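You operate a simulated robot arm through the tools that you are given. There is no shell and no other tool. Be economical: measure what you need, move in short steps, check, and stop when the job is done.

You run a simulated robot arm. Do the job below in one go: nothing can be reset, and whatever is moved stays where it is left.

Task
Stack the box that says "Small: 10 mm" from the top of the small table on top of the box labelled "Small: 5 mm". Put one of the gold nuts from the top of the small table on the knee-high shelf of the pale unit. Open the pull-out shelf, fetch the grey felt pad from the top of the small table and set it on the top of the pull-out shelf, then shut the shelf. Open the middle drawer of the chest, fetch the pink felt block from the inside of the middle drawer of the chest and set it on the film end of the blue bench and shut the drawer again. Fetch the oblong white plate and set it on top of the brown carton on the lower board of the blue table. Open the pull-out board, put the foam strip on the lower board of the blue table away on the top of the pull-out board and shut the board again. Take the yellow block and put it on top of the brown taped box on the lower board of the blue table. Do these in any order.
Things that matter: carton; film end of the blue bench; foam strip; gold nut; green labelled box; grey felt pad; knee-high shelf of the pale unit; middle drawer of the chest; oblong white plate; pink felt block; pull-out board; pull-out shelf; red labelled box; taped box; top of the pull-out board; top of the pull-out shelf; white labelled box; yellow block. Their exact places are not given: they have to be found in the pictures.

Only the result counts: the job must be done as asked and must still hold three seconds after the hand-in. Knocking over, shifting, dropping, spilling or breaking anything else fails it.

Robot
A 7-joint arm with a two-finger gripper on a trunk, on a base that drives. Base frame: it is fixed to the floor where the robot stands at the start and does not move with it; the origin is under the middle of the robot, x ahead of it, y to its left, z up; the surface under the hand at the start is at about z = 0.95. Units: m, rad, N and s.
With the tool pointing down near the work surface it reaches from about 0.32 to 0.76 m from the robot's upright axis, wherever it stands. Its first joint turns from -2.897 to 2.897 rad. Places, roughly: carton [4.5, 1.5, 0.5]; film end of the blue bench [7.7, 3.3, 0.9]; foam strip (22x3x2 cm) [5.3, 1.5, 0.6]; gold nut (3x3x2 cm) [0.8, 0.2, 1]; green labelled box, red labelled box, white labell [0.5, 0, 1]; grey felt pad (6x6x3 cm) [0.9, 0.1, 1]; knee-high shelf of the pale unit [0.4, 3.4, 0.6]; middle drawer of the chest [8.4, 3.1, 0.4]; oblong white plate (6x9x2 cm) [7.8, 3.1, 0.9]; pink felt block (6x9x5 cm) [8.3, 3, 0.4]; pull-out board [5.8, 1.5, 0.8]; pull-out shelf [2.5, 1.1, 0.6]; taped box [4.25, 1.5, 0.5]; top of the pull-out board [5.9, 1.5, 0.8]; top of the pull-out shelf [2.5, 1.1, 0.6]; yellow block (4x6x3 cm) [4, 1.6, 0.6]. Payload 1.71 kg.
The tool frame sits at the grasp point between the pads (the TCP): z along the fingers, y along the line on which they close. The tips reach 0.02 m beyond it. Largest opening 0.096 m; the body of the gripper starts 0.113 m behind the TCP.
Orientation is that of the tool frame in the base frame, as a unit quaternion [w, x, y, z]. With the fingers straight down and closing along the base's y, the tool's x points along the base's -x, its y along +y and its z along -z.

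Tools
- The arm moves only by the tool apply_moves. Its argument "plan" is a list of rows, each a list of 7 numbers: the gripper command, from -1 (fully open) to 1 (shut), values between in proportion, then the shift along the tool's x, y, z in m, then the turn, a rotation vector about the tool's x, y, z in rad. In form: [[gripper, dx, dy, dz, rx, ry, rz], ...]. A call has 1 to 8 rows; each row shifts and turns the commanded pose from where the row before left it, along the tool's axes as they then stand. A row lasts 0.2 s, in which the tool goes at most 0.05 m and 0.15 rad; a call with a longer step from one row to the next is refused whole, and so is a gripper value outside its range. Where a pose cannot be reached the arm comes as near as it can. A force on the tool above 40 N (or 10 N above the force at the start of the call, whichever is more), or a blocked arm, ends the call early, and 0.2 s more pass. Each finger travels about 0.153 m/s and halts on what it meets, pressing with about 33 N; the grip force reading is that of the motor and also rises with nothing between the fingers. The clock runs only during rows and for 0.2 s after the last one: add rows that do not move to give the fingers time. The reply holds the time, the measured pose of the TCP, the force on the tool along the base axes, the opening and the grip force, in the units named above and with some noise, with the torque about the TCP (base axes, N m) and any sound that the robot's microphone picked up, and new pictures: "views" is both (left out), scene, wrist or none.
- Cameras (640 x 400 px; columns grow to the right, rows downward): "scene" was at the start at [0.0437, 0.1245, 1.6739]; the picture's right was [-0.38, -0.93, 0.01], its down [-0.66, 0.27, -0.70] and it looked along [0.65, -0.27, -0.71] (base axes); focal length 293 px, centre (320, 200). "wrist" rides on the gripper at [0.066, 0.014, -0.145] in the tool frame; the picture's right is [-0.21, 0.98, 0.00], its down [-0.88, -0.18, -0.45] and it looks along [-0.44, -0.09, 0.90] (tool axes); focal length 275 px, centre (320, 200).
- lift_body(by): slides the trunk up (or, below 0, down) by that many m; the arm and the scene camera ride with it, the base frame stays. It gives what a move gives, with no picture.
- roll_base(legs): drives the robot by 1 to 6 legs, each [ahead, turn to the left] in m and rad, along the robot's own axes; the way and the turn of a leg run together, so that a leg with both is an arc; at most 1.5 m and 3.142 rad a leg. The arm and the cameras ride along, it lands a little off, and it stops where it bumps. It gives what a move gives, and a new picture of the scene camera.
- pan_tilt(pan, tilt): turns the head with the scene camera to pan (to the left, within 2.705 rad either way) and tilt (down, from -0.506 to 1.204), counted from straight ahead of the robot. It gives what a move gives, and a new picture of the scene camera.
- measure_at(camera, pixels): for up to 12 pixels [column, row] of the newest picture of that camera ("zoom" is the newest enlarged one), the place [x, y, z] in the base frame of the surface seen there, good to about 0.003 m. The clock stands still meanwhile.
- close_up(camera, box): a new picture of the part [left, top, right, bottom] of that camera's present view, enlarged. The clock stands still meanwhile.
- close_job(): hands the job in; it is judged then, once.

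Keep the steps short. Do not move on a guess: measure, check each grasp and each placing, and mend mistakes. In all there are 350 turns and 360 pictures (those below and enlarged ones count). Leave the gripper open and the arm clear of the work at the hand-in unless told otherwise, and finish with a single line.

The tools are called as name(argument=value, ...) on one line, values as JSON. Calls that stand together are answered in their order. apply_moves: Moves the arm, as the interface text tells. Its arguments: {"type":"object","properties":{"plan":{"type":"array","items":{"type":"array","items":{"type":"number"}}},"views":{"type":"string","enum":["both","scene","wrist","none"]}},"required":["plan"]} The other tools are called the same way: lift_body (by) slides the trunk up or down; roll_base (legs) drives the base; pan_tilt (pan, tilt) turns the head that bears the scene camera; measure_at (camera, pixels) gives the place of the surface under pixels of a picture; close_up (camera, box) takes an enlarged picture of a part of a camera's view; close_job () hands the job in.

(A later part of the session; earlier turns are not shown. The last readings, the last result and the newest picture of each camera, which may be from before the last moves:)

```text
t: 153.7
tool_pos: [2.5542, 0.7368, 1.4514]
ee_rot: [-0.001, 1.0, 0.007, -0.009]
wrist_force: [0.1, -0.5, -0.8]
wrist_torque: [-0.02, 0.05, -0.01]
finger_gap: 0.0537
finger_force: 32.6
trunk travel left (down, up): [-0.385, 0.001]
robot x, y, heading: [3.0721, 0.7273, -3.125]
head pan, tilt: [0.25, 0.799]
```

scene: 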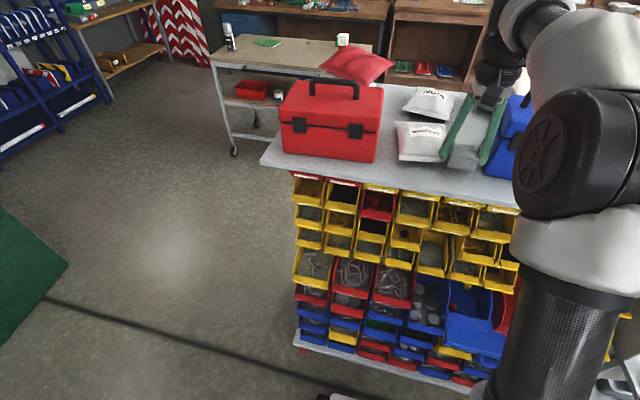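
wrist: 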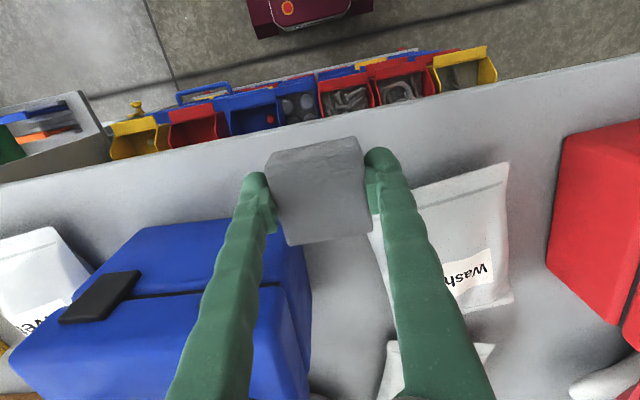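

apply_moves(plan=[[1, -0.016, 0.002, 0.02, 0, 0.018, 0], [1, 0, 0, 0.02, 0, 0, 0], [1, 0, 0, 0, 0, 0, 0]], views="wrist")

```text
t: 154.5
tool_pos: [2.5405, 0.7322, 1.4111]
ee_rot: [-0.001, 1.0, 0.006, 0.001]
wrist_force: [0.0, -0.7, -0.3]
wrist_torque: [0.01, -0.01, -0.03]
finger_gap: 0.0536
finger_force: 33.1
trunk travel left (down, up): [-0.385, 0.001]
robot x, y, heading: [3.0754, 0.7252, -3.125]
head pan, tilt: [0.25, 0.799]
```

wrist: 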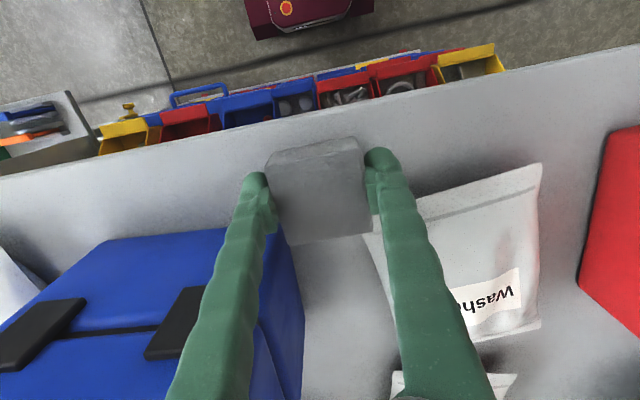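

apply_moves(plan=[[1, 0.003, 0, 0.021, 0, 0, 0], [1, 0, 0, 0, 0, 0, 0]], views="none")

apply_moves(plan=[[1, 0, 0, 0.003, 0, 0, 0], [1, 0, 0, 0, 0, 0, 0]], views="none")

apply_moves(plan=[[1, 0, 0, 0.002, 0, 0, 0], [1, 0, 0, 0, 0, 0, 0]], views="wrist")

```text
t: 155.1
tool_pos: [2.5431, 0.7335, 1.3889]
ee_rot: [0.0, 1.0, 0.006, 0.002]
wrist_force: [-0.3, 0.4, -1.1]
wrist_torque: [0.0, -0.02, 0.0]
finger_gap: 0.0537
finger_force: 32.7
trunk travel left (down, up): [-0.385, 0.001]
robot x, y, heading: [3.0728, 0.7253, -3.127]
head pan, tilt: [0.25, 0.799]
```

```text
t: 155.7
tool_pos: [2.5428, 0.7328, 1.3865]
ee_rot: [-0.001, 1.0, 0.006, 0.001]
wrist_force: [0.6, 0.1, 0.3]
wrist_torque: [-0.01, -0.01, -0.03]
finger_gap: 0.0535
finger_force: 32.8
trunk travel left (down, up): [-0.385, 0.001]
robot x, y, heading: [3.071, 0.7298, -3.133]
head pan, tilt: [0.25, 0.799]
```

```text
t: 156.3
tool_pos: [2.5433, 0.7337, 1.3862]
ee_rot: [-0.001, 1.0, 0.006, 0.001]
wrist_force: [0.4, 0.0, 1.3]
wrist_torque: [-0.05, 0.02, 0.03]
finger_gap: 0.0532
finger_force: 32.9
trunk travel left (down, up): [-0.385, 0.001]
robot x, y, heading: [3.0728, 0.7221, -3.127]
head pan, tilt: [0.25, 0.799]
```

wrist: 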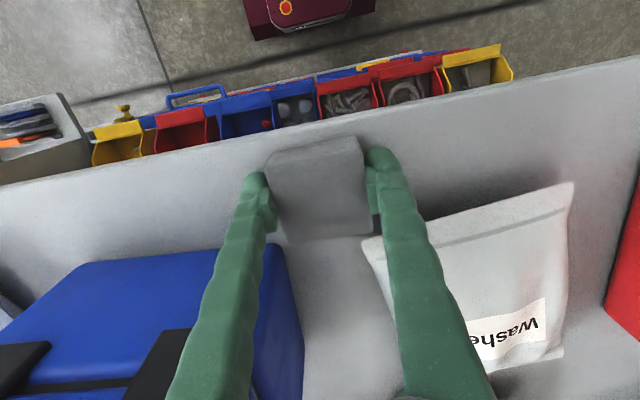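

Just in contact (1.3 N). Release gently and rise.

apply_moves(plan=[[0.3, 0, 0, 0, 0, 0, 0], [0, 0, 0, 0, 0, 0, 0], [-0.2, 0, 0, 0, 0, 0, 0], [-0.2, 0, 0, -0.04, 0, 0, 0], [-0.2, 0.02, 0, -0.03, 0, 0, 0], [-0.2, 0, 0, 0, 0, 0, 0]], views="wrist")

```text
t: 157.7
tool_pos: [2.5609, 0.7322, 1.4555]
ee_rot: [-0.001, 1.0, 0.005, 0.001]
wrist_force: [-0.2, 0.0, -0.6]
wrist_torque: [0.0, -0.04, -0.04]
finger_gap: 0.0577
finger_force: 0.1
trunk travel left (down, up): [-0.385, 0.001]
robot x, y, heading: [3.0735, 0.7231, -3.132]
head pan, tilt: [0.25, 0.799]
```

wrist: 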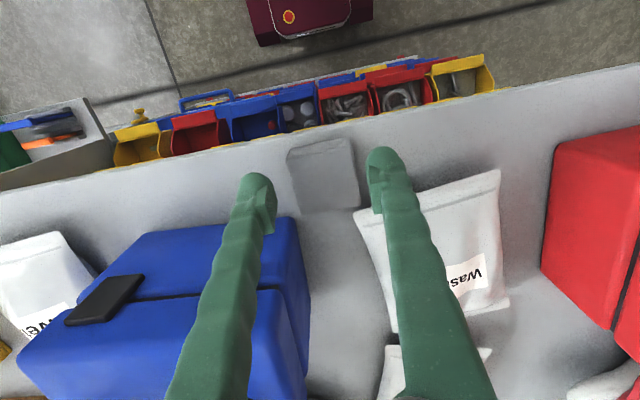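

Pad waits safely on the rack top. Now back off, shift to y≈1.12 and face the rack again.

roll_base(legs=[[-0.3, 0], [0, -1.571], [0.395, 0], [0, 1.571]])

lift_body(by=-0.37)

pan_tilt(pan=0.0, tilt=0.8)

```text
t: 171.1
tool_pos: [2.8575, 1.1273, 1.4568]
ee_rot: [0.0, 1.0, 0.005, 0.002]
wrist_force: [0.0, -0.3, 0.0]
wrist_torque: [-0.01, -0.02, 0.02]
finger_gap: 0.0576
finger_force: 0.1
trunk travel left (down, up): [-0.385, 0.001]
robot x, y, heading: [3.37, 1.1252, -3.128]
head pan, tilt: [0.25, 0.799]
```

scene: 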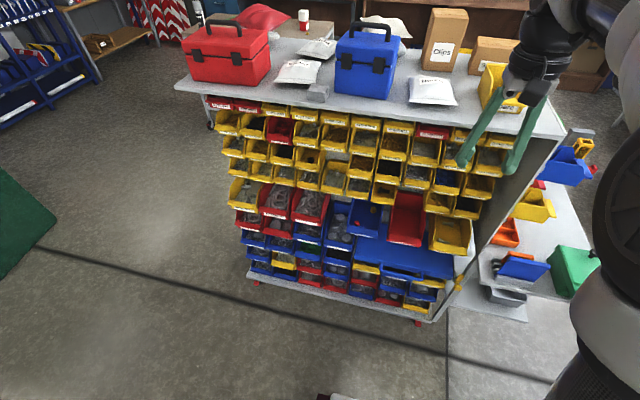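

```text
t: 174.7
tool_pos: [2.8808, 1.1273, 1.0937]
ee_rot: [0.0, 1.0, 0.005, -0.007]
wrist_force: [-0.6, -0.2, 0.0]
wrist_torque: [0.03, 0.02, 0.02]
finger_gap: 0.0575
finger_force: 0.1
trunk travel left (down, up): [-0.015, 0.371]
robot x, y, heading: [3.3716, 1.1263, -3.124]
head pan, tilt: [0.25, 0.799]
```

```text
t: 175.5
tool_pos: [2.8806, 1.1284, 1.0936]
ee_rot: [-0.001, 1.0, 0.006, -0.007]
wrist_force: [0.2, 0.0, -1.1]
wrist_torque: [0.0, 0.0, -0.01]
finger_gap: 0.0579
finger_force: 0.0
trunk travel left (down, up): [-0.015, 0.371]
robot x, y, heading: [3.3673, 1.1286, -3.127]
head pan, tilt: [0.0, 0.799]
```

scene: 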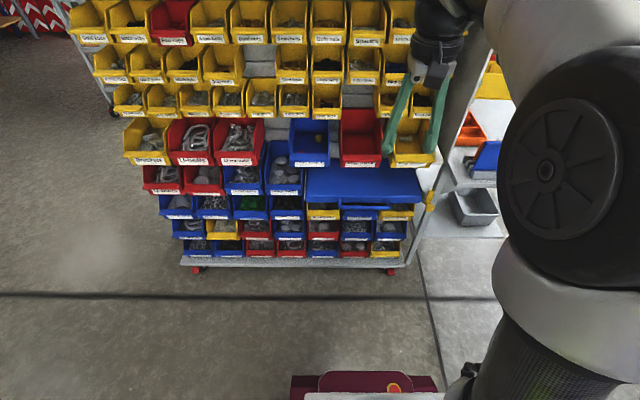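

close_up(camera="scene", box=[295, 155, 435, 245])

measure_at(camera="zoom", pixels=[[220, 237], [320, 238], [420, 238], [320, 225], [320, 245], [60, 180], [560, 180], [320, 200], [320, 100], [200, 215], [440, 215]])

```text
4.44 times, centred on (365, 200) of scene
```

zoom: 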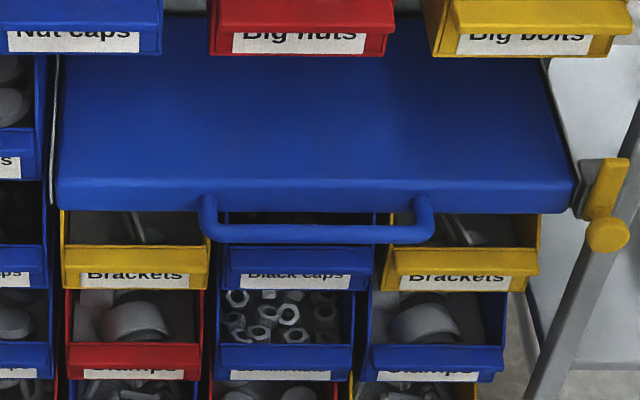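

```text
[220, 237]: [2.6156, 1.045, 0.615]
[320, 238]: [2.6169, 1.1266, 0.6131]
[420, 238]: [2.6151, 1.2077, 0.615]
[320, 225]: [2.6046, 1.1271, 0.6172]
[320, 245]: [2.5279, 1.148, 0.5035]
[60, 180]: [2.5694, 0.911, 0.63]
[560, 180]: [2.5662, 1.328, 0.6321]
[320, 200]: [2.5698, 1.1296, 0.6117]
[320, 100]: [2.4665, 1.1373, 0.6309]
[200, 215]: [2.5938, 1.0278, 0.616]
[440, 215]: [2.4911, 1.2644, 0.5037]
```

Bar centre ≈ (2.610,1.127,0.611). I roll the hand 90° so the fingers close in the vertical plane, then lean 45° toward the rack.

apply_moves(plan=[[-0.2, 0, 0, 0, 0, 0, 0.143], [-0.2, 0, 0, 0, 0, 0, 0.143], [-0.2, 0, 0, 0, 0, 0, 0.143], [-0.2, 0, 0, 0, 0, 0, 0.143], [-0.2, 0, 0, 0, 0, 0, 0.143], [-0.2, 0, 0, 0, 0, 0, 0.143], [-0.2, 0, 0, 0, 0, 0, 0.143], [-0.2, 0, 0, 0, 0, 0, 0.143]], views="none")

apply_moves(plan=[[-0.2, 0, 0, 0, 0, 0, 0.143], [-0.2, 0, 0, 0, 0, 0, 0.143], [-0.2, 0, 0, 0, 0, 0, 0.143], [-0.2, 0, 0, 0, -0.13, 0, 0], [-0.2, 0, 0, 0, -0.13, 0, 0], [-0.2, 0, 0, 0, -0.13, 0, 0], [-0.2, 0, 0, 0, -0.13, 0, 0], [-0.2, 0, 0, 0, -0.13, 0, 0]], views="none")

apply_moves(plan=[[-0.2, 0, 0, 0, -0.13, 0, 0], [-0.2, 0, 0, 0, 0, 0, 0], [-0.2, 0, 0, 0, 0, 0, 0]], views="both")

```text
t: 177.3
tool_pos: [2.8804, 1.1273, 1.0947]
ee_rot: [0.002, 0.843, -0.537, -0.007]
wrist_force: [-0.1, 0.5, 0.2]
wrist_torque: [0.03, -0.01, -0.01]
finger_gap: 0.0577
finger_force: 0.1
trunk travel left (down, up): [-0.015, 0.371]
robot x, y, heading: [3.3702, 1.1224, -3.133]
head pan, tilt: [0.0, 0.799]
```

```text
t: 179.1
tool_pos: [2.8802, 1.1273, 1.0955]
ee_rot: [0.231, 0.672, -0.665, -0.231]
wrist_force: [0.5, -0.9, 0.1]
wrist_torque: [0.01, 0.0, 0.01]
finger_gap: 0.0574
finger_force: 0.0
trunk travel left (down, up): [-0.015, 0.371]
robot x, y, heading: [3.3709, 1.1254, -3.125]
head pan, tilt: [0.0, 0.799]
```

```text
t: 179.9
tool_pos: [2.8804, 1.1282, 1.0939]
ee_rot: [0.274, 0.656, -0.648, -0.272]
wrist_force: [0.5, -0.1, -0.5]
wrist_torque: [-0.01, 0.0, 0.01]
finger_gap: 0.0576
finger_force: 0.0
trunk travel left (down, up): [-0.015, 0.371]
robot x, y, heading: [3.3693, 1.126, -3.128]
head pan, tilt: [0.0, 0.799]
```

scene: 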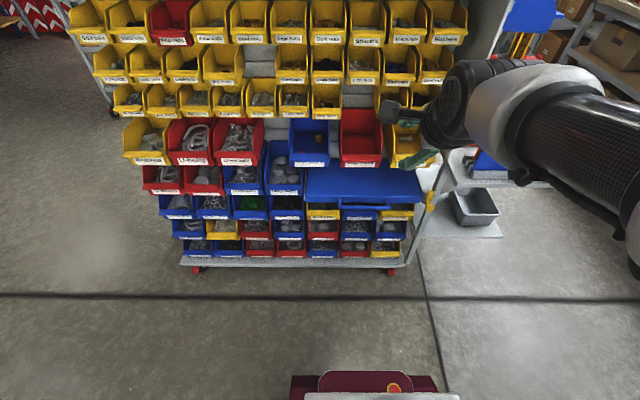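
wrist: 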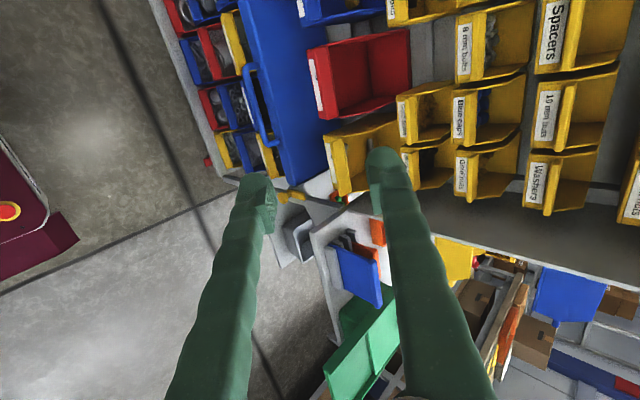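

Approach to 10 cm short of the bar.

apply_moves(plan=[[-0.2, 0, -0.0155, 0.0431, 0, 0, 0], [-0.2, 0, -0.0155, 0.0431, 0, 0, 0], [-0.2, 0, -0.0155, 0.0431, 0, 0, 0], [-0.2, 0, -0.0155, 0.0431, 0, 0, 0], [-0.2, 0, -0.0155, 0.0431, 0, 0, 0], [-0.2, 0, -0.0155, 0.0431, 0, 0, 0]], views="none")

apply_moves(plan=[[-0.2, 0, -0.0155, 0.0431, 0, 0, 0], [-0.2, 0, -0.0155, 0.0431, 0, 0, 0], [-0.2, 0, -0.0155, 0.0431, 0, 0, 0], [-0.2, 0, -0.015, 0.0431, 0, 0, 0], [-0.2, 0, 0, 0, 0, 0, 0]], views="wrist")

```text
t: 181.3
tool_pos: [2.7599, 1.1277, 0.8447]
ee_rot: [0.273, 0.656, -0.649, -0.273]
wrist_force: [-0.7, 0.2, -0.7]
wrist_torque: [0.01, 0.0, -0.03]
finger_gap: 0.0577
finger_force: 0.0
trunk travel left (down, up): [-0.015, 0.371]
robot x, y, heading: [3.3699, 1.1263, -3.128]
head pan, tilt: [0.0, 0.799]
```

```text
t: 182.5
tool_pos: [2.6806, 1.1268, 0.6802]
ee_rot: [0.273, 0.656, -0.649, -0.272]
wrist_force: [0.0, 0.1, 0.0]
wrist_torque: [0.01, -0.02, 0.03]
finger_gap: 0.0575
finger_force: 0.0
trunk travel left (down, up): [-0.015, 0.371]
robot x, y, heading: [3.3711, 1.1245, -3.131]
head pan, tilt: [0.0, 0.799]
```

wrist: 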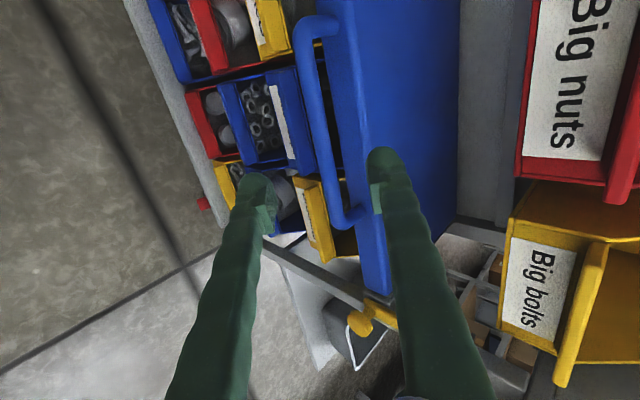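

Narrow the gap to 0.034 and advance 0.088 so the bar lies between the tips.

apply_moves(plan=[[0.29, 0, 0, 0, 0, 0, 0], [0.29, 0, 0, 0.04, 0, 0, 0], [0.29, 0, 0, 0.03, 0, 0, 0], [0.29, 0, 0, 0.018, 0, 0, 0], [0.29, 0, 0, 0, 0, 0, 0]], views="wrist")

```text
t: 183.7
tool_pos: [2.6176, 1.1258, 0.6201]
ee_rot: [0.274, 0.656, -0.648, -0.273]
wrist_force: [-0.3, 0.1, 0.5]
wrist_torque: [0.03, 0.0, 0.03]
finger_gap: 0.0342
finger_force: 0.1
trunk travel left (down, up): [-0.015, 0.371]
robot x, y, heading: [3.3739, 1.1286, -3.132]
head pan, tilt: [0.0, 0.799]
```

wrist: 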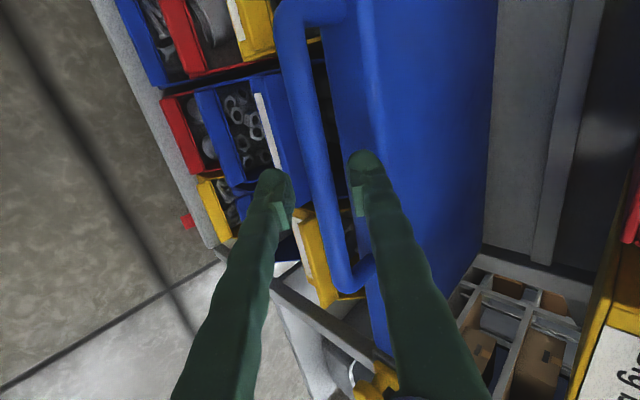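

Bar is between the fingers. Close.

apply_moves(plan=[[1, 0, 0, 0.003, 0, 0, 0], [1, 0, 0, 0, 0, 0, 0], [1, 0, 0, 0, 0, 0, 0]], views="wrist")

```text
t: 184.5
tool_pos: [2.6173, 1.1254, 0.6203]
ee_rot: [0.276, 0.655, -0.648, -0.273]
wrist_force: [13.5, 1.2, 21.9]
wrist_torque: [-0.33, 0.06, -0.28]
finger_gap: 0.0146
finger_force: 34.9
trunk travel left (down, up): [-0.015, 0.371]
robot x, y, heading: [3.3692, 1.1248, -3.124]
head pan, tilt: [0.0, 0.799]
```

wrist: 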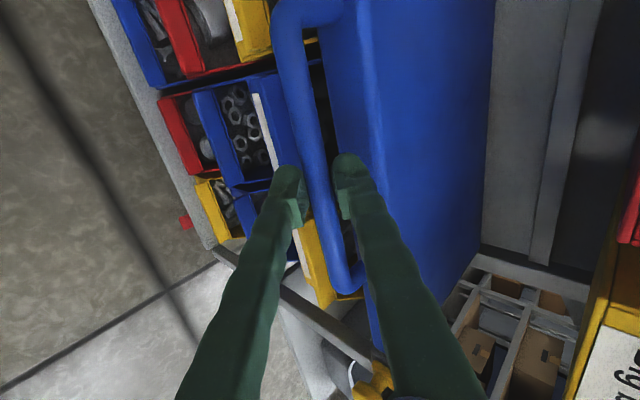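

Gripped (gap 0.0146). Pull gently 3 cm in +x.

apply_moves(plan=[[1, 0, -0.007, -0.0095, 0, 0, 0], [1, 0, -0.007, -0.0075, 0, 0, 0], [1, 0, -0.007, -0.0071, 0, 0, 0], [1, 0, 0, 0, 0, 0, 0]], views="scene")

```text
t: 185.5
tool_pos: [2.6502, 1.126, 0.6208]
ee_rot: [0.274, 0.655, -0.649, -0.272]
wrist_force: [-1.1, 0.0, 15.0]
wrist_torque: [-0.29, 0.13, -0.26]
finger_gap: 0.0149
finger_force: 35.3
trunk travel left (down, up): [-0.015, 0.371]
robot x, y, heading: [3.3703, 1.1238, -3.132]
head pan, tilt: [0.0, 0.799]
```

scene: 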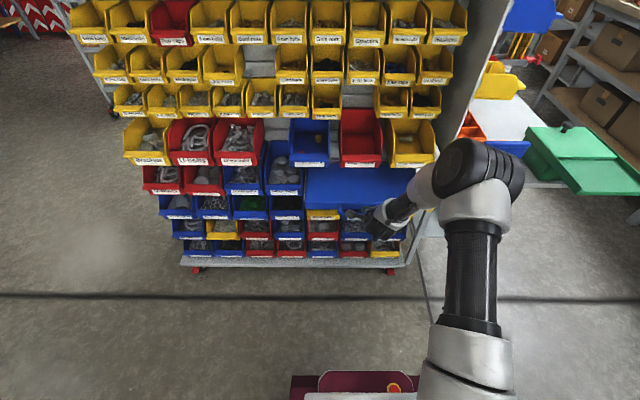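

It slides. Keep pulling 0.2 m with slight lift relief.

apply_moves(plan=[[1, 0, -0.0266, -0.0299, 0, 0, 0], [1, 0, -0.028, -0.0285, 0, 0, 0], [1, 0, -0.028, -0.0285, 0, 0, 0], [1, 0, -0.028, -0.0285, 0, 0, 0], [1, 0, -0.028, -0.0285, 0, 0, 0], [1, 0, 0, 0, 0, 0, 0]], views="scene")

```text
t: 186.9
tool_pos: [2.8539, 1.13, 0.635]
ee_rot: [0.285, 0.65, -0.644, -0.285]
wrist_force: [-1.0, -0.3, 1.4]
wrist_torque: [0.0, 0.01, -0.02]
finger_gap: 0.0
finger_force: 29.3
trunk travel left (down, up): [-0.015, 0.371]
robot x, y, heading: [3.3716, 1.1285, -3.13]
head pan, tilt: [0.0, 0.799]
stopped in row 6: the force on the tool passed its limit at 48 N (the readings are from after the stop); the commanded pose is now the measured one
```

scene: 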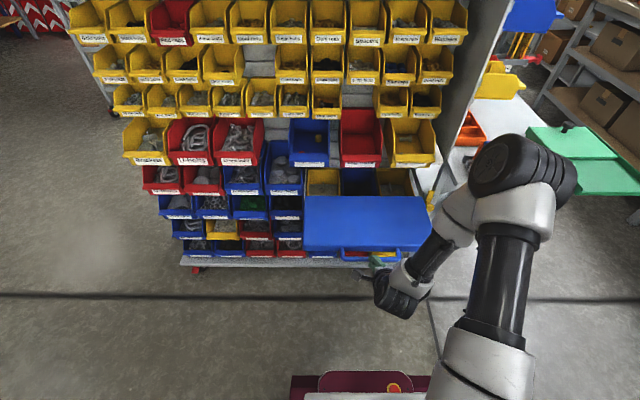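

The bar slipped off, perhaps at the end stop. Measure how far it came out.

measure_at(camera="scene", pixels=[[350, 242], [310, 240], [420, 240], [350, 200], [350, 215], [360, 255], [350, 190], [310, 190], [352, 182]])

apply_moves(plan=[[1, 0, 0, -0.04, 0, 0, 0], [0.5, 0, 0, -0.04, 0, 0, 0], [0, 0, 0, -0.04, 0, 0, 0]], views="wrist")

```text
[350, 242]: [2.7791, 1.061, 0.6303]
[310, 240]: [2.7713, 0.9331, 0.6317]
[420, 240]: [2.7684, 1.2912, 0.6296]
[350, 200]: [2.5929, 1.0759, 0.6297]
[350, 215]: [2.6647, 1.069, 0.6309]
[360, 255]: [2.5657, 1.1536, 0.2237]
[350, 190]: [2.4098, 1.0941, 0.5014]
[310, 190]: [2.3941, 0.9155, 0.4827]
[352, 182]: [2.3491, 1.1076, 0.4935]
```

```text
t: 187.7
tool_pos: [2.8714, 1.1306, 0.6948]
ee_rot: [0.284, 0.65, -0.644, -0.284]
wrist_force: [-0.4, -0.8, 0.3]
wrist_torque: [-0.01, -0.01, -0.01]
finger_gap: 0.048
finger_force: 0.0
out of reach, approached as far as the arm can: row 2, 3
trunk travel left (down, up): [-0.015, 0.371]
robot x, y, heading: [3.3669, 1.1252, -3.136]
head pan, tilt: [0.0, 0.799]
```

wrist: 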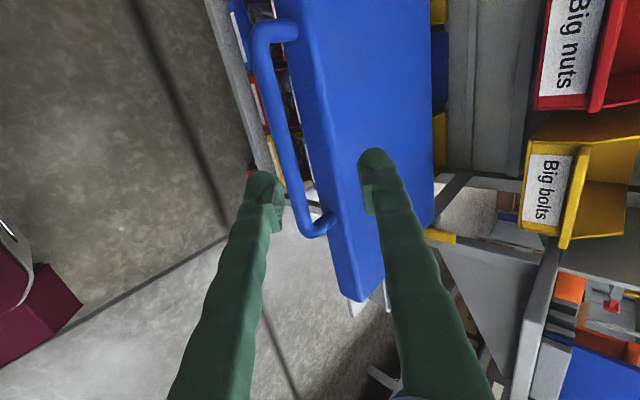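

Shelf is out by 0.21 m (front x≈2.78, top z 0.63). Check clearance under the bins above it.

close_up(camera="scene", box=[280, 110, 440, 210])

measure_at(camera="zoom", pixels=[[110, 222], [320, 222], [520, 222], [320, 215], [110, 215], [320, 235], [480, 218], [200, 260], [320, 250]])

```text
4.00 times, centred on (360, 160) of scene
```

zoom: 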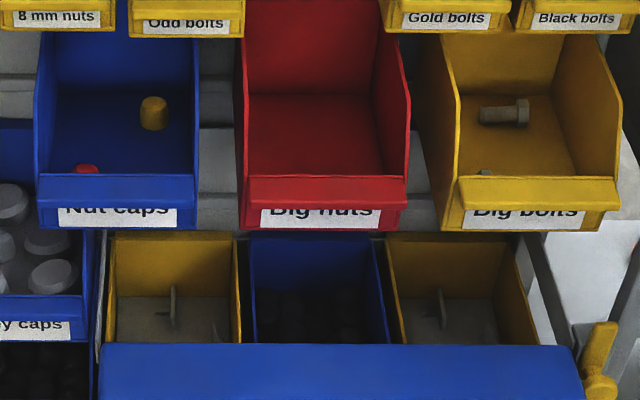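

```text
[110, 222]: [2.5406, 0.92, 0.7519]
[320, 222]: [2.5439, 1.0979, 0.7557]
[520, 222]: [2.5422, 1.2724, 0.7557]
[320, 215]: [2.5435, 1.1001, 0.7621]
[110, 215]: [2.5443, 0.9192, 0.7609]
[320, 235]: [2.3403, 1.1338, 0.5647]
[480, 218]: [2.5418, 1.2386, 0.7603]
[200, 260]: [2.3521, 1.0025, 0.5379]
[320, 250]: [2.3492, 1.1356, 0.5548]
```

Bin bottoms are ~0.74, so the pad fits. Back 0.1, raise the trunk, and set the hand vertical again.

roll_base(legs=[[-0.08, 0]])

lift_body(by=0.38)

apply_moves(plan=[[-0.2, 0, 0, 0, 0.135, 0, 0], [-0.2, 0, 0, 0, 0.135, 0, 0], [-0.2, 0, 0, 0, 0.135, 0, 0], [-0.2, 0, 0, 0, 0.135, 0, 0], [-0.2, 0, 0, 0, 0.135, 0, 0], [-0.2, 0, 0, 0, 0.135, 0, 0], [-0.2, 0, 0, 0, 0, 0, -0.14], [-0.2, 0, 0, 0, 0, 0, -0.14]], views="none")

apply_moves(plan=[[-0.2, 0, 0, -0.03, 0, 0, -0.145], [-0.2, 0, 0, -0.03, 0, 0, -0.145], [-0.2, 0, 0, -0.03, 0, 0, -0.145], [-0.2, 0, 0, -0.03, 0, 0, -0.145], [-0.2, 0, 0, -0.03, 0, 0, -0.145], [-0.2, 0, 0, -0.03, 0, 0, -0.145], [-0.2, 0, 0, -0.03, 0, 0, -0.145], [-0.2, 0, 0, -0.03, 0, 0, -0.145]], views="none")

apply_moves(plan=[[-0.2, 0, 0, -0.03, 0, 0, -0.13], [-0.2, 0, 0, -0.03, 0, 0, 0], [-0.2, 0, 0, -0.03, 0, 0, 0], [-0.2, 0, 0, 0, 0, 0, 0]], views="wrist")

```text
t: 188.8
tool_pos: [2.9487, 1.1306, 0.6921]
ee_rot: [0.282, 0.652, -0.644, -0.282]
wrist_force: [-1.0, -0.7, -1.4]
wrist_torque: [0.0, -0.03, -0.02]
finger_gap: 0.0481
finger_force: 0.1
trunk travel left (down, up): [-0.015, 0.371]
robot x, y, heading: [3.4481, 1.125, -3.132]
head pan, tilt: [0.0, 0.799]
```

scene: 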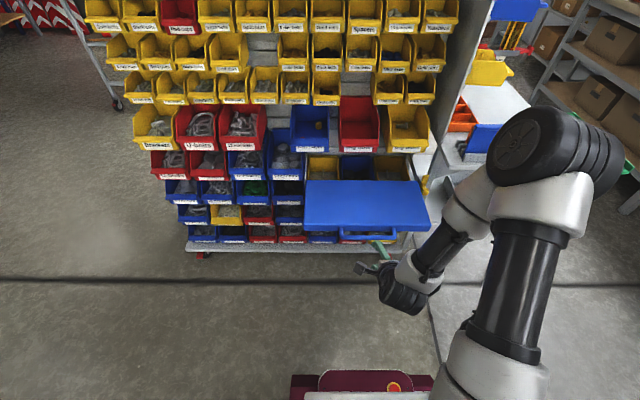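

```text
t: 192.3
tool_pos: [2.9388, 1.1352, 1.0784]
ee_rot: [-0.297, -0.639, 0.64, 0.306]
wrist_force: [-0.7, 0.4, 0.4]
wrist_torque: [0.02, -0.03, 0.02]
finger_gap: 0.0478
finger_force: 0.0
out of reach, approached as far as the arm can: row 1
trunk travel left (down, up): [-0.386, 0.0]
robot x, y, heading: [3.4444, 1.1254, -3.133]
head pan, tilt: [0.0, 0.799]
```

```text
t: 194.2
tool_pos: [2.9616, 1.1304, 1.0712]
ee_rot: [0.007, 0.802, -0.597, -0.013]
wrist_force: [0.4, -0.4, -1.1]
wrist_torque: [-0.02, -0.01, 0.01]
finger_gap: 0.0576
finger_force: 0.1
trunk travel left (down, up): [-0.386, 0.0]
robot x, y, heading: [3.4514, 1.1254, -3.127]
head pan, tilt: [0.0, 0.799]
```

```text
t: 195.9
tool_pos: [2.9702, 1.1304, 1.3112]
ee_rot: [-0.001, 0.998, -0.058, -0.015]
wrist_force: [-0.4, -0.1, -0.1]
wrist_torque: [-0.02, -0.01, -0.01]
finger_gap: 0.0575
finger_force: 0.1
trunk travel left (down, up): [-0.386, 0.0]
robot x, y, heading: [3.454, 1.1245, -3.127]
head pan, tilt: [0.0, 0.799]
```

```text
t: 196.9
tool_pos: [2.9706, 1.128, 1.4005]
ee_rot: [-0.002, 1.0, 0.006, -0.013]
wrist_force: [0.2, 1.0, -0.3]
wrist_torque: [0.0, -0.02, 0.02]
finger_gap: 0.0574
finger_force: 0.1
trunk travel left (down, up): [-0.386, 0.0]
robot x, y, heading: [3.4522, 1.126, -3.13]
head pan, tilt: [0.0, 0.799]
```

wrist: 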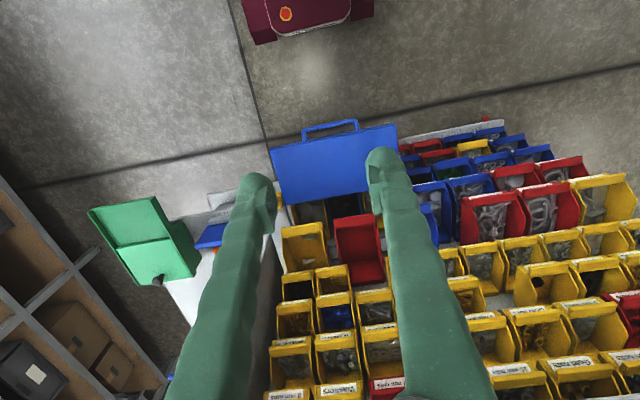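

Raise a bit more and drive back to the pad's place.

apply_moves(plan=[[-0.6, 0, 0, -0.03, 0, 0.026, 0], [-0.6, 0, 0, -0.025, 0, 0, 0], [-0.6, 0, 0, 0, 0, 0, 0]], views="none")

roll_base(legs=[[0, -1.571], [-0.4, 0], [0, 1.571], [0.37, 0]])

apply_moves(plan=[[-0.6, 0, 0, 0, 0, 0, 0]], views="wrist")

```text
t: 197.8
tool_pos: [2.9718, 1.1285, 1.4552]
ee_rot: [-0.001, 1.0, 0.005, 0.0]
wrist_force: [-0.2, -0.2, 0.9]
wrist_torque: [0.01, -0.01, 0.01]
finger_gap: 0.0769
finger_force: 0.1
trunk travel left (down, up): [-0.386, 0.0]
robot x, y, heading: [3.4495, 1.1278, -3.131]
head pan, tilt: [0.0, 0.799]
```

```text
t: 201.4
tool_pos: [3.2635, 1.5487, 1.4698]
ee_rot: [-0.007, 0.847, -0.532, -0.017]
wrist_force: [0.5, 0.3, 0.8]
wrist_torque: [-0.07, 0.18, 0.03]
finger_gap: 0.0767
finger_force: 0.1
trunk travel left (down, up): [-0.386, 0.0]
robot x, y, heading: [3.427, 1.1508, 2.182]
head pan, tilt: [0.0, 0.799]
stopped in leg 1: the robot was blocked; the commanded pose is now the measured one
```

scene: 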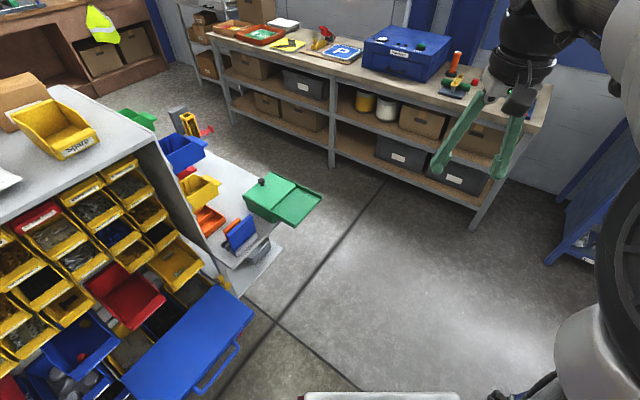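

```text
t: 201.8
tool_pos: [3.2567, 1.553, 1.4666]
ee_rot: [-0.006, 0.848, -0.53, -0.013]
wrist_force: [0.0, 1.3, -0.2]
wrist_torque: [-0.18, 0.02, 0.01]
finger_gap: 0.0768
finger_force: 0.1
trunk travel left (down, up): [-0.386, 0.0]
robot x, y, heading: [3.4278, 1.1453, 2.179]
head pan, tilt: [0.0, 0.799]
```

wrist: 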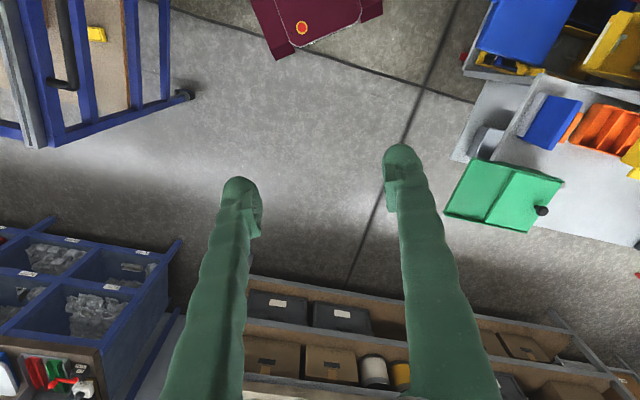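

The base was blocked while turning, likely near the blue table. Look that way.

pan_tilt(pan=-2.0, tilt=0.9)

```text
t: 203.7
tool_pos: [3.2581, 1.5468, 1.4685]
ee_rot: [-0.008, 0.848, -0.53, -0.015]
wrist_force: [0.1, 0.7, 0.9]
wrist_torque: [-0.03, -0.01, 0.03]
finger_gap: 0.0769
finger_force: 0.0
trunk travel left (down, up): [-0.386, 0.0]
robot x, y, heading: [3.4242, 1.1496, 2.183]
head pan, tilt: [-2.0, 0.901]
```

scene: 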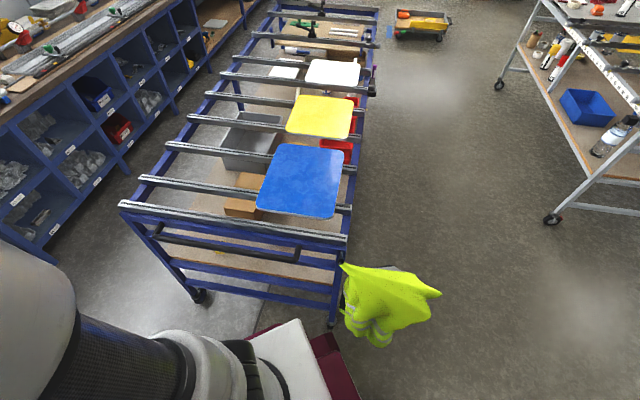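

The rear corner touched the table leg; the table looks in place. Turn back, go forward 0.1, then turn there (as worked before).

roll_base(legs=[[0, 0.955], [0.09, 0], [0, -1.571], [-0.4, 0], [0, 1.571], [0.26, 0]])

apply_moves(plan=[[-0.6, 0, 0, 0, 0, 0, 0]], views="wrist")

```text
t: 220.6
tool_pos: [2.6659, 0.8506, 1.4742]
ee_rot: [0.0, 0.996, -0.089, -0.023]
wrist_force: [0.0, 0.0, 0.6]
wrist_torque: [-0.04, -0.03, -0.04]
finger_gap: 0.0769
finger_force: 0.0
trunk travel left (down, up): [-0.386, 0.0]
robot x, y, heading: [3.0721, 0.7521, 3.116]
head pan, tilt: [-2.0, 0.901]
```

scene: 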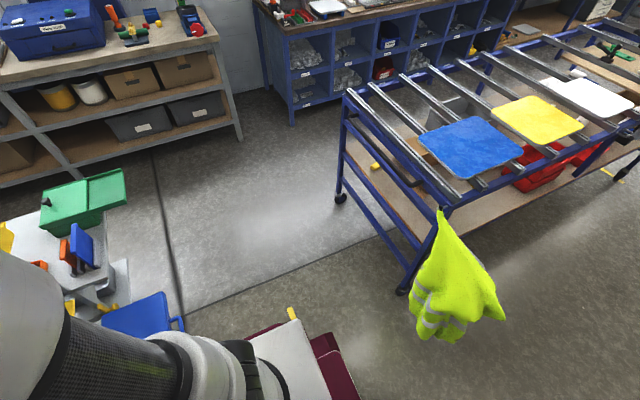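

```text
t: 221.0
tool_pos: [2.6726, 0.8516, 1.475]
ee_rot: [0.0, 0.996, -0.089, -0.024]
wrist_force: [0.3, 0.1, 0.6]
wrist_torque: [-0.04, 0.05, 0.0]
finger_gap: 0.0765
finger_force: 0.1
trunk travel left (down, up): [-0.386, 0.0]
robot x, y, heading: [3.0685, 0.753, 3.117]
head pan, tilt: [-2.0, 0.901]
```

wrist: 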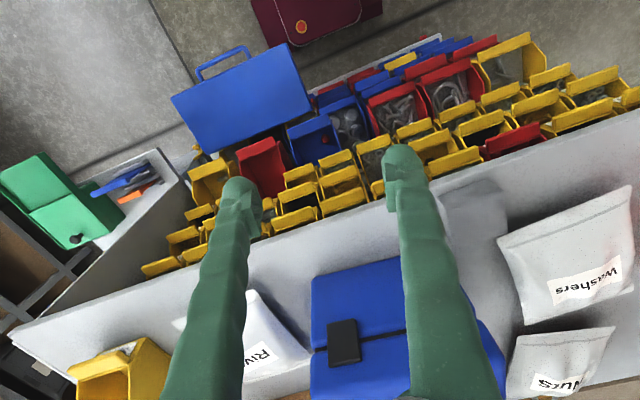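

measure_at(camera="wrist", pixels=[[470, 205], [445, 200], [495, 190], [510, 225], [460, 230], [480, 215]])

apply_moves(plan=[[-0.6, 0, 0, 0, 0, 0.048, -0.09], [-0.6, 0, 0, 0, 0, 0, -0.09], [-0.6, 0, 0, 0, 0, 0, 0]], views="none")

```text
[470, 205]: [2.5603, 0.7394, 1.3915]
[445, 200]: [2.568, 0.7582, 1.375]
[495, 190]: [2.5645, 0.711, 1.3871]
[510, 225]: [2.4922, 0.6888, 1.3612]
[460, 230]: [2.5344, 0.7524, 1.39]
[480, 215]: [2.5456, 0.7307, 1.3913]
```

```text
t: 221.8
tool_pos: [2.6781, 0.8508, 1.4785]
ee_rot: [0.001, 1.0, 0.002, -0.003]
wrist_force: [0.0, 0.0, 0.4]
wrist_torque: [-0.04, -0.02, -0.02]
finger_gap: 0.0768
finger_force: 0.0
trunk travel left (down, up): [-0.386, 0.0]
robot x, y, heading: [3.0715, 0.7552, 3.117]
head pan, tilt: [-2.0, 0.901]
```

Pad still at (2.543,0.733). Move over it: tool shift (-0.135, +0.118).

apply_moves(plan=[[-0.8, -0.034, 0.0295, 0, 0, 0, 0], [-0.8, -0.034, 0.0295, 0, 0, 0, 0], [-0.8, -0.034, 0.0295, 0, 0, 0, 0], [-0.8, -0.033, 0.0295, 0, 0, 0, 0], [-0.8, 0, 0, 0, 0, 0, 0]], views="wrist")

```text
t: 223.0
tool_pos: [2.5286, 0.7341, 1.473]
ee_rot: [0.0, 1.0, 0.002, 0.002]
wrist_force: [0.0, 0.4, -0.4]
wrist_torque: [0.0, -0.04, 0.0]
finger_gap: 0.0862
finger_force: 0.0
trunk travel left (down, up): [-0.386, 0.0]
robot x, y, heading: [3.0762, 0.7564, 3.12]
head pan, tilt: [-2.0, 0.901]
```

wrist: 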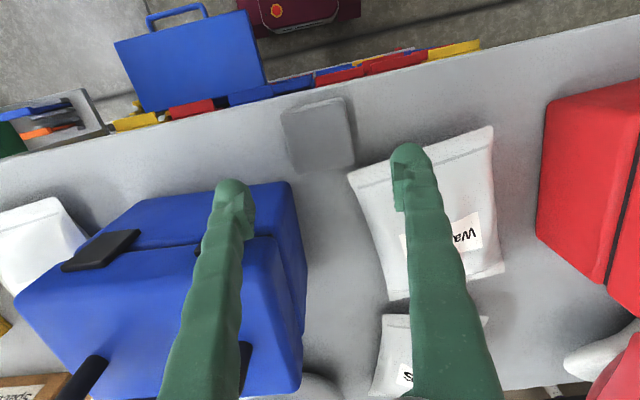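

apply_moves(plan=[[-0.8, 0.017, 0, 0.02, 0, 0, 0], [-0.8, 0, 0, 0.03, 0, 0, 0], [-0.8, 0, 0, 0, 0, 0, 0]], views="wrist")

```text
t: 223.8
tool_pos: [2.5521, 0.734, 1.4256]
ee_rot: [0.001, 1.0, 0.002, 0.0]
wrist_force: [0.5, 0.2, 0.8]
wrist_torque: [-0.03, 0.08, 0.0]
finger_gap: 0.0863
finger_force: 0.0
trunk travel left (down, up): [-0.386, 0.0]
robot x, y, heading: [3.0698, 0.7564, 3.113]
head pan, tilt: [-2.0, 0.901]
```

wrist: 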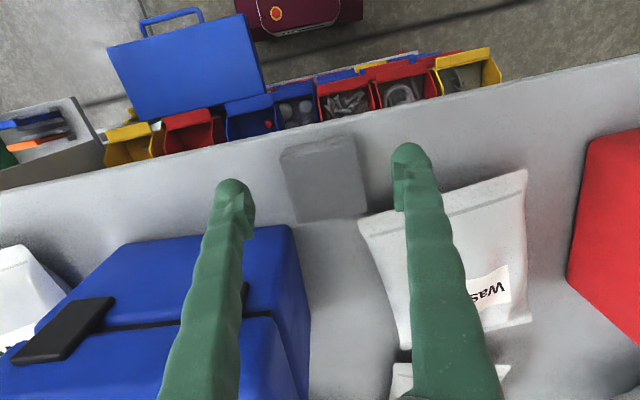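

Descend to z 1.386 and close on the pad.

apply_moves(plan=[[-0.8, -0.007, 0, 0.02, 0, 0, 0], [-0.8, 0, 0, 0.0195, 0, 0, 0], [-0.8, 0, 0, 0, 0, 0, 0], [0.3, 0, 0, 0, 0, 0, 0], [1, 0, 0, 0, 0, 0, 0], [1, 0, 0, 0, 0, 0, 0]], views="wrist")

```text
t: 225.2
tool_pos: [2.5424, 0.7336, 1.385]
ee_rot: [0.001, 1.0, 0.002, 0.001]
wrist_force: [0.0, -0.5, -0.1]
wrist_torque: [0.01, 0.02, 0.0]
finger_gap: 0.0536
finger_force: 32.8
trunk travel left (down, up): [-0.386, 0.0]
robot x, y, heading: [3.0705, 0.7518, 3.114]
head pan, tilt: [-2.0, 0.901]
```

wrist: 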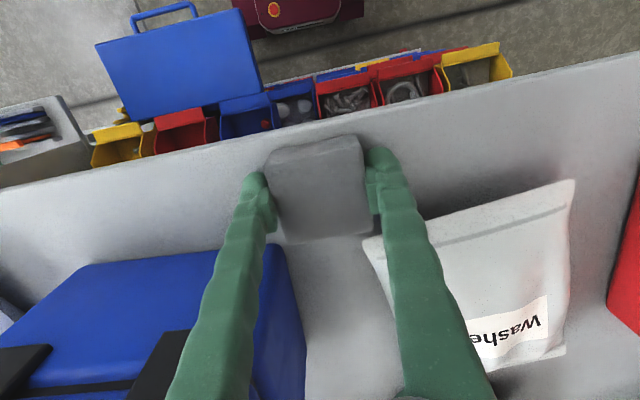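

Gripped. Lift and drive back to the shelf.

apply_moves(plan=[[1, 0, 0, -0.03, 0, 0, 0], [1, 0.01, 0, -0.04, 0, 0, 0], [1, 0, 0, 0, 0, 0, 0]], views="none")

roll_base(legs=[[-0.27, 0], [0, -1.543], [0.37, 0], [0, 1.571]])

pan_tilt(pan=0.0, tilt=0.8)

```text
t: 226.0
tool_pos: [2.5525, 0.7325, 1.4543]
ee_rot: [0.001, 1.0, 0.002, 0.002]
wrist_force: [-0.6, -0.2, -0.6]
wrist_torque: [-0.01, -0.04, 0.0]
finger_gap: 0.0536
finger_force: 33.3
trunk travel left (down, up): [-0.386, 0.0]
robot x, y, heading: [3.0693, 0.7508, 3.117]
head pan, tilt: [-2.0, 0.901]
```

```text
t: 239.2
tool_pos: [2.8216, 1.0773, 1.4552]
ee_rot: [0.001, 1.0, 0.024, 0.0]
wrist_force: [-0.3, 0.0, 0.2]
wrist_torque: [0.01, 0.01, 0.01]
finger_gap: 0.0531
finger_force: 32.5
trunk travel left (down, up): [-0.386, 0.0]
robot x, y, heading: [3.3369, 1.1259, -3.124]
head pan, tilt: [-2.0, 0.901]
```

scene: 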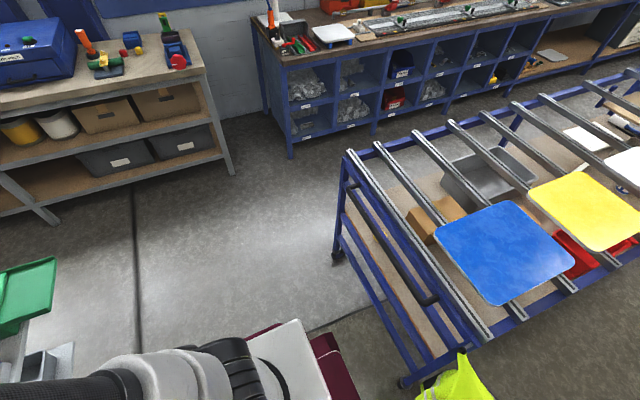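

```text
t: 241.1
tool_pos: [2.8422, 1.0777, 1.464]
ee_rot: [0.001, 1.0, 0.024, -0.006]
wrist_force: [-0.2, -0.1, -0.7]
wrist_torque: [0.01, 0.02, -0.01]
finger_gap: 0.0534
finger_force: 32.9
trunk travel left (down, up): [-0.386, 0.0]
robot x, y, heading: [3.3415, 1.1237, -3.125]
head pan, tilt: [0.0, 0.799]
```

scene: 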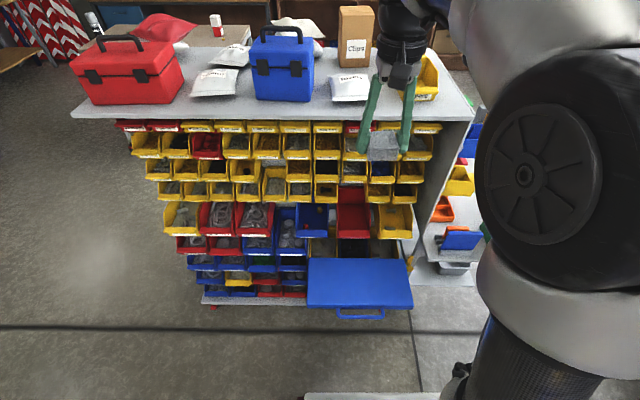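

Lower the trunk, then bring the pad over the shelf.

lift_body(by=-0.37)

apply_moves(plan=[[1, -0.03, -0.008, 0.03, 0, 0.012, -0.048], [1, -0.03, -0.008, 0.03, 0, 0, 0], [1, -0.03, -0.008, 0.03, 0, 0, 0], [1, -0.03, -0.008, 0.03, 0, 0, 0], [1, -0.03, 0, 0.03, 0, 0, 0], [1, 0, 0, 0.05, 0, 0, 0], [1, 0, 0, 0, 0, 0, 0]], views="wrist")

```text
t: 244.7
tool_pos: [2.8427, 1.0767, 1.0931]
ee_rot: [0.001, 1.0, 0.023, -0.007]
wrist_force: [1.0, 0.0, 0.2]
wrist_torque: [-0.02, 0.0, 0.02]
finger_gap: 0.0533
finger_force: 33.1
trunk travel left (down, up): [-0.016, 0.37]
robot x, y, heading: [3.3371, 1.1242, -3.119]
head pan, tilt: [0.0, 0.799]
```

```text
t: 246.3
tool_pos: [2.6912, 1.0962, 0.8933]
ee_rot: [0.001, 0.999, 0.047, -0.001]
wrist_force: [-0.2, 0.2, -0.8]
wrist_torque: [0.01, 0.0, -0.04]
finger_gap: 0.0537
finger_force: 33.0
trunk travel left (down, up): [-0.016, 0.37]
robot x, y, heading: [3.338, 1.1271, -3.126]
head pan, tilt: [0.0, 0.799]
```

wrist: 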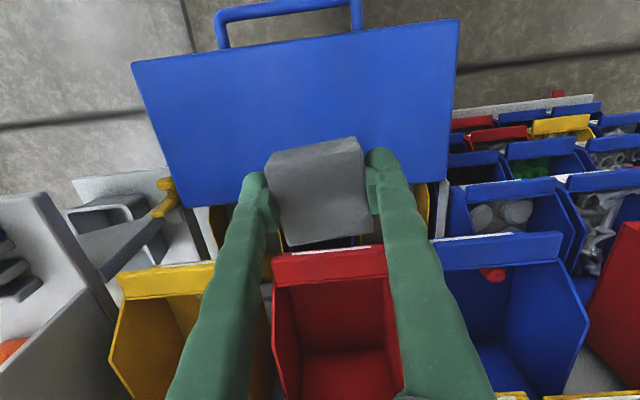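

apply_moves(plan=[[1, 0.008, -0.014, 0, 0, 0, 0.094], [1, 0, 0, 0.045, 0, 0, 0], [1, 0, 0, 0.045, 0, 0, 0], [1, 0, 0, 0.045, 0, 0, 0], [1, 0, 0, 0.045, 0, 0, 0], [1, 0, 0, 0.035, 0, 0, 0], [1, 0, 0, 0.013, 0, 0, 0], [1, 0, 0, 0, 0, 0, 0]], views="wrist")

```text
t: 248.1
tool_pos: [2.6974, 1.1104, 0.6646]
ee_rot: [0.001, 1.0, 0.0, -0.001]
wrist_force: [0.2, 0.9, 0.1]
wrist_torque: [-0.01, -0.03, 0.03]
finger_gap: 0.0535
finger_force: 33.0
trunk travel left (down, up): [-0.016, 0.37]
robot x, y, heading: [3.3378, 1.1299, -3.121]
head pan, tilt: [0.0, 0.799]
```

wrist: 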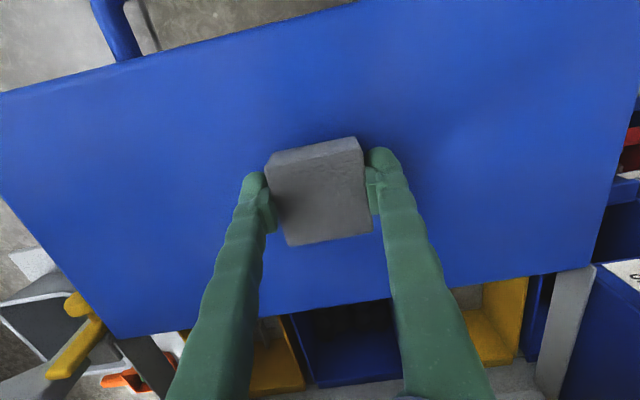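

Over the shelf, ~8 mm left. Lower in small steps.

apply_moves(plan=[[1, 0, 0, 0.005, 0, 0, 0], [1, 0, 0, 0, 0, 0, 0]], views="none")

apply_moves(plan=[[1, 0, 0, 0.002, 0, 0, 0], [1, 0, 0, 0, 0, 0, 0]], views="none")

apply_moves(plan=[[1, 0, 0, 0.0015, 0, 0, 0], [1, 0, 0, 0, 0, 0, 0]], views="none")

```text
t: 248.7
tool_pos: [2.6971, 1.1101, 0.6614]
ee_rot: [0.001, 1.0, 0.001, 0.0]
wrist_force: [-0.5, 0.4, 0.1]
wrist_torque: [0.03, 0.0, 0.01]
finger_gap: 0.0535
finger_force: 33.2
trunk travel left (down, up): [-0.016, 0.37]
robot x, y, heading: [3.3404, 1.1251, -3.125]
head pan, tilt: [0.0, 0.799]
```

```text
t: 249.3
tool_pos: [2.6968, 1.1096, 0.6587]
ee_rot: [0.001, 1.0, 0.001, -0.001]
wrist_force: [-0.1, -0.9, 0.5]
wrist_torque: [-0.01, -0.02, -0.03]
finger_gap: 0.0532
finger_force: 32.7
trunk travel left (down, up): [-0.016, 0.37]
robot x, y, heading: [3.3398, 1.1244, -3.122]
head pan, tilt: [0.0, 0.799]
```

```text
t: 249.9
tool_pos: [2.6977, 1.1103, 0.6583]
ee_rot: [0.001, 1.0, 0.0, -0.001]
wrist_force: [0.4, -0.7, -0.2]
wrist_torque: [0.01, -0.05, 0.0]
finger_gap: 0.0534
finger_force: 33.3
trunk travel left (down, up): [-0.016, 0.37]
robot x, y, heading: [3.3406, 1.1239, -3.122]
head pan, tilt: [0.0, 0.799]
```

apply_moves(plan=[[1, 0, 0, 0.0015, 0, 0, 0], [1, 0, 0, 0, 0, 0, 0]], views="none")

apply_moves(plan=[[1, 0, 0, 0.0015, 0, 0, 0], [1, 0, 0, 0, 0, 0, 0]], views="wrist")

```text
t: 250.5
tool_pos: [2.6977, 1.1097, 0.658]
ee_rot: [0.001, 1.0, 0.0, -0.001]
wrist_force: [1.0, -0.1, 12.7]
wrist_torque: [0.03, -0.12, 0.02]
finger_gap: 0.0534
finger_force: 33.1
trunk travel left (down, up): [-0.016, 0.37]
robot x, y, heading: [3.3365, 1.1241, -3.126]
head pan, tilt: [0.0, 0.799]
```

```text
t: 251.1
tool_pos: [2.6967, 1.1111, 0.658]
ee_rot: [0.001, 1.0, 0.0, -0.003]
wrist_force: [0.8, -0.9, 29.8]
wrist_torque: [0.02, -0.3, 0.02]
finger_gap: 0.0535
finger_force: 33.2
trunk travel left (down, up): [-0.016, 0.37]
robot x, y, heading: [3.3412, 1.1296, -3.12]
head pan, tilt: [0.0, 0.799]
```

wrist: 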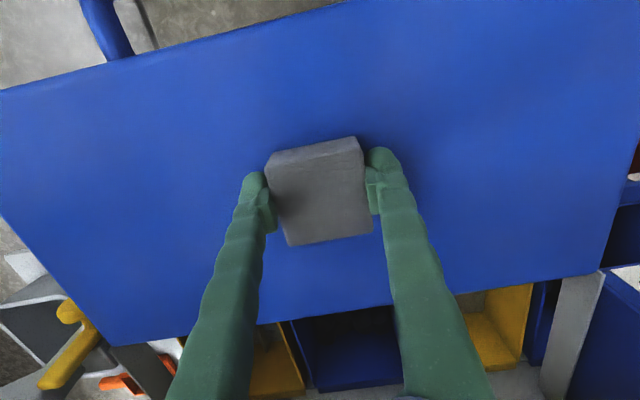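

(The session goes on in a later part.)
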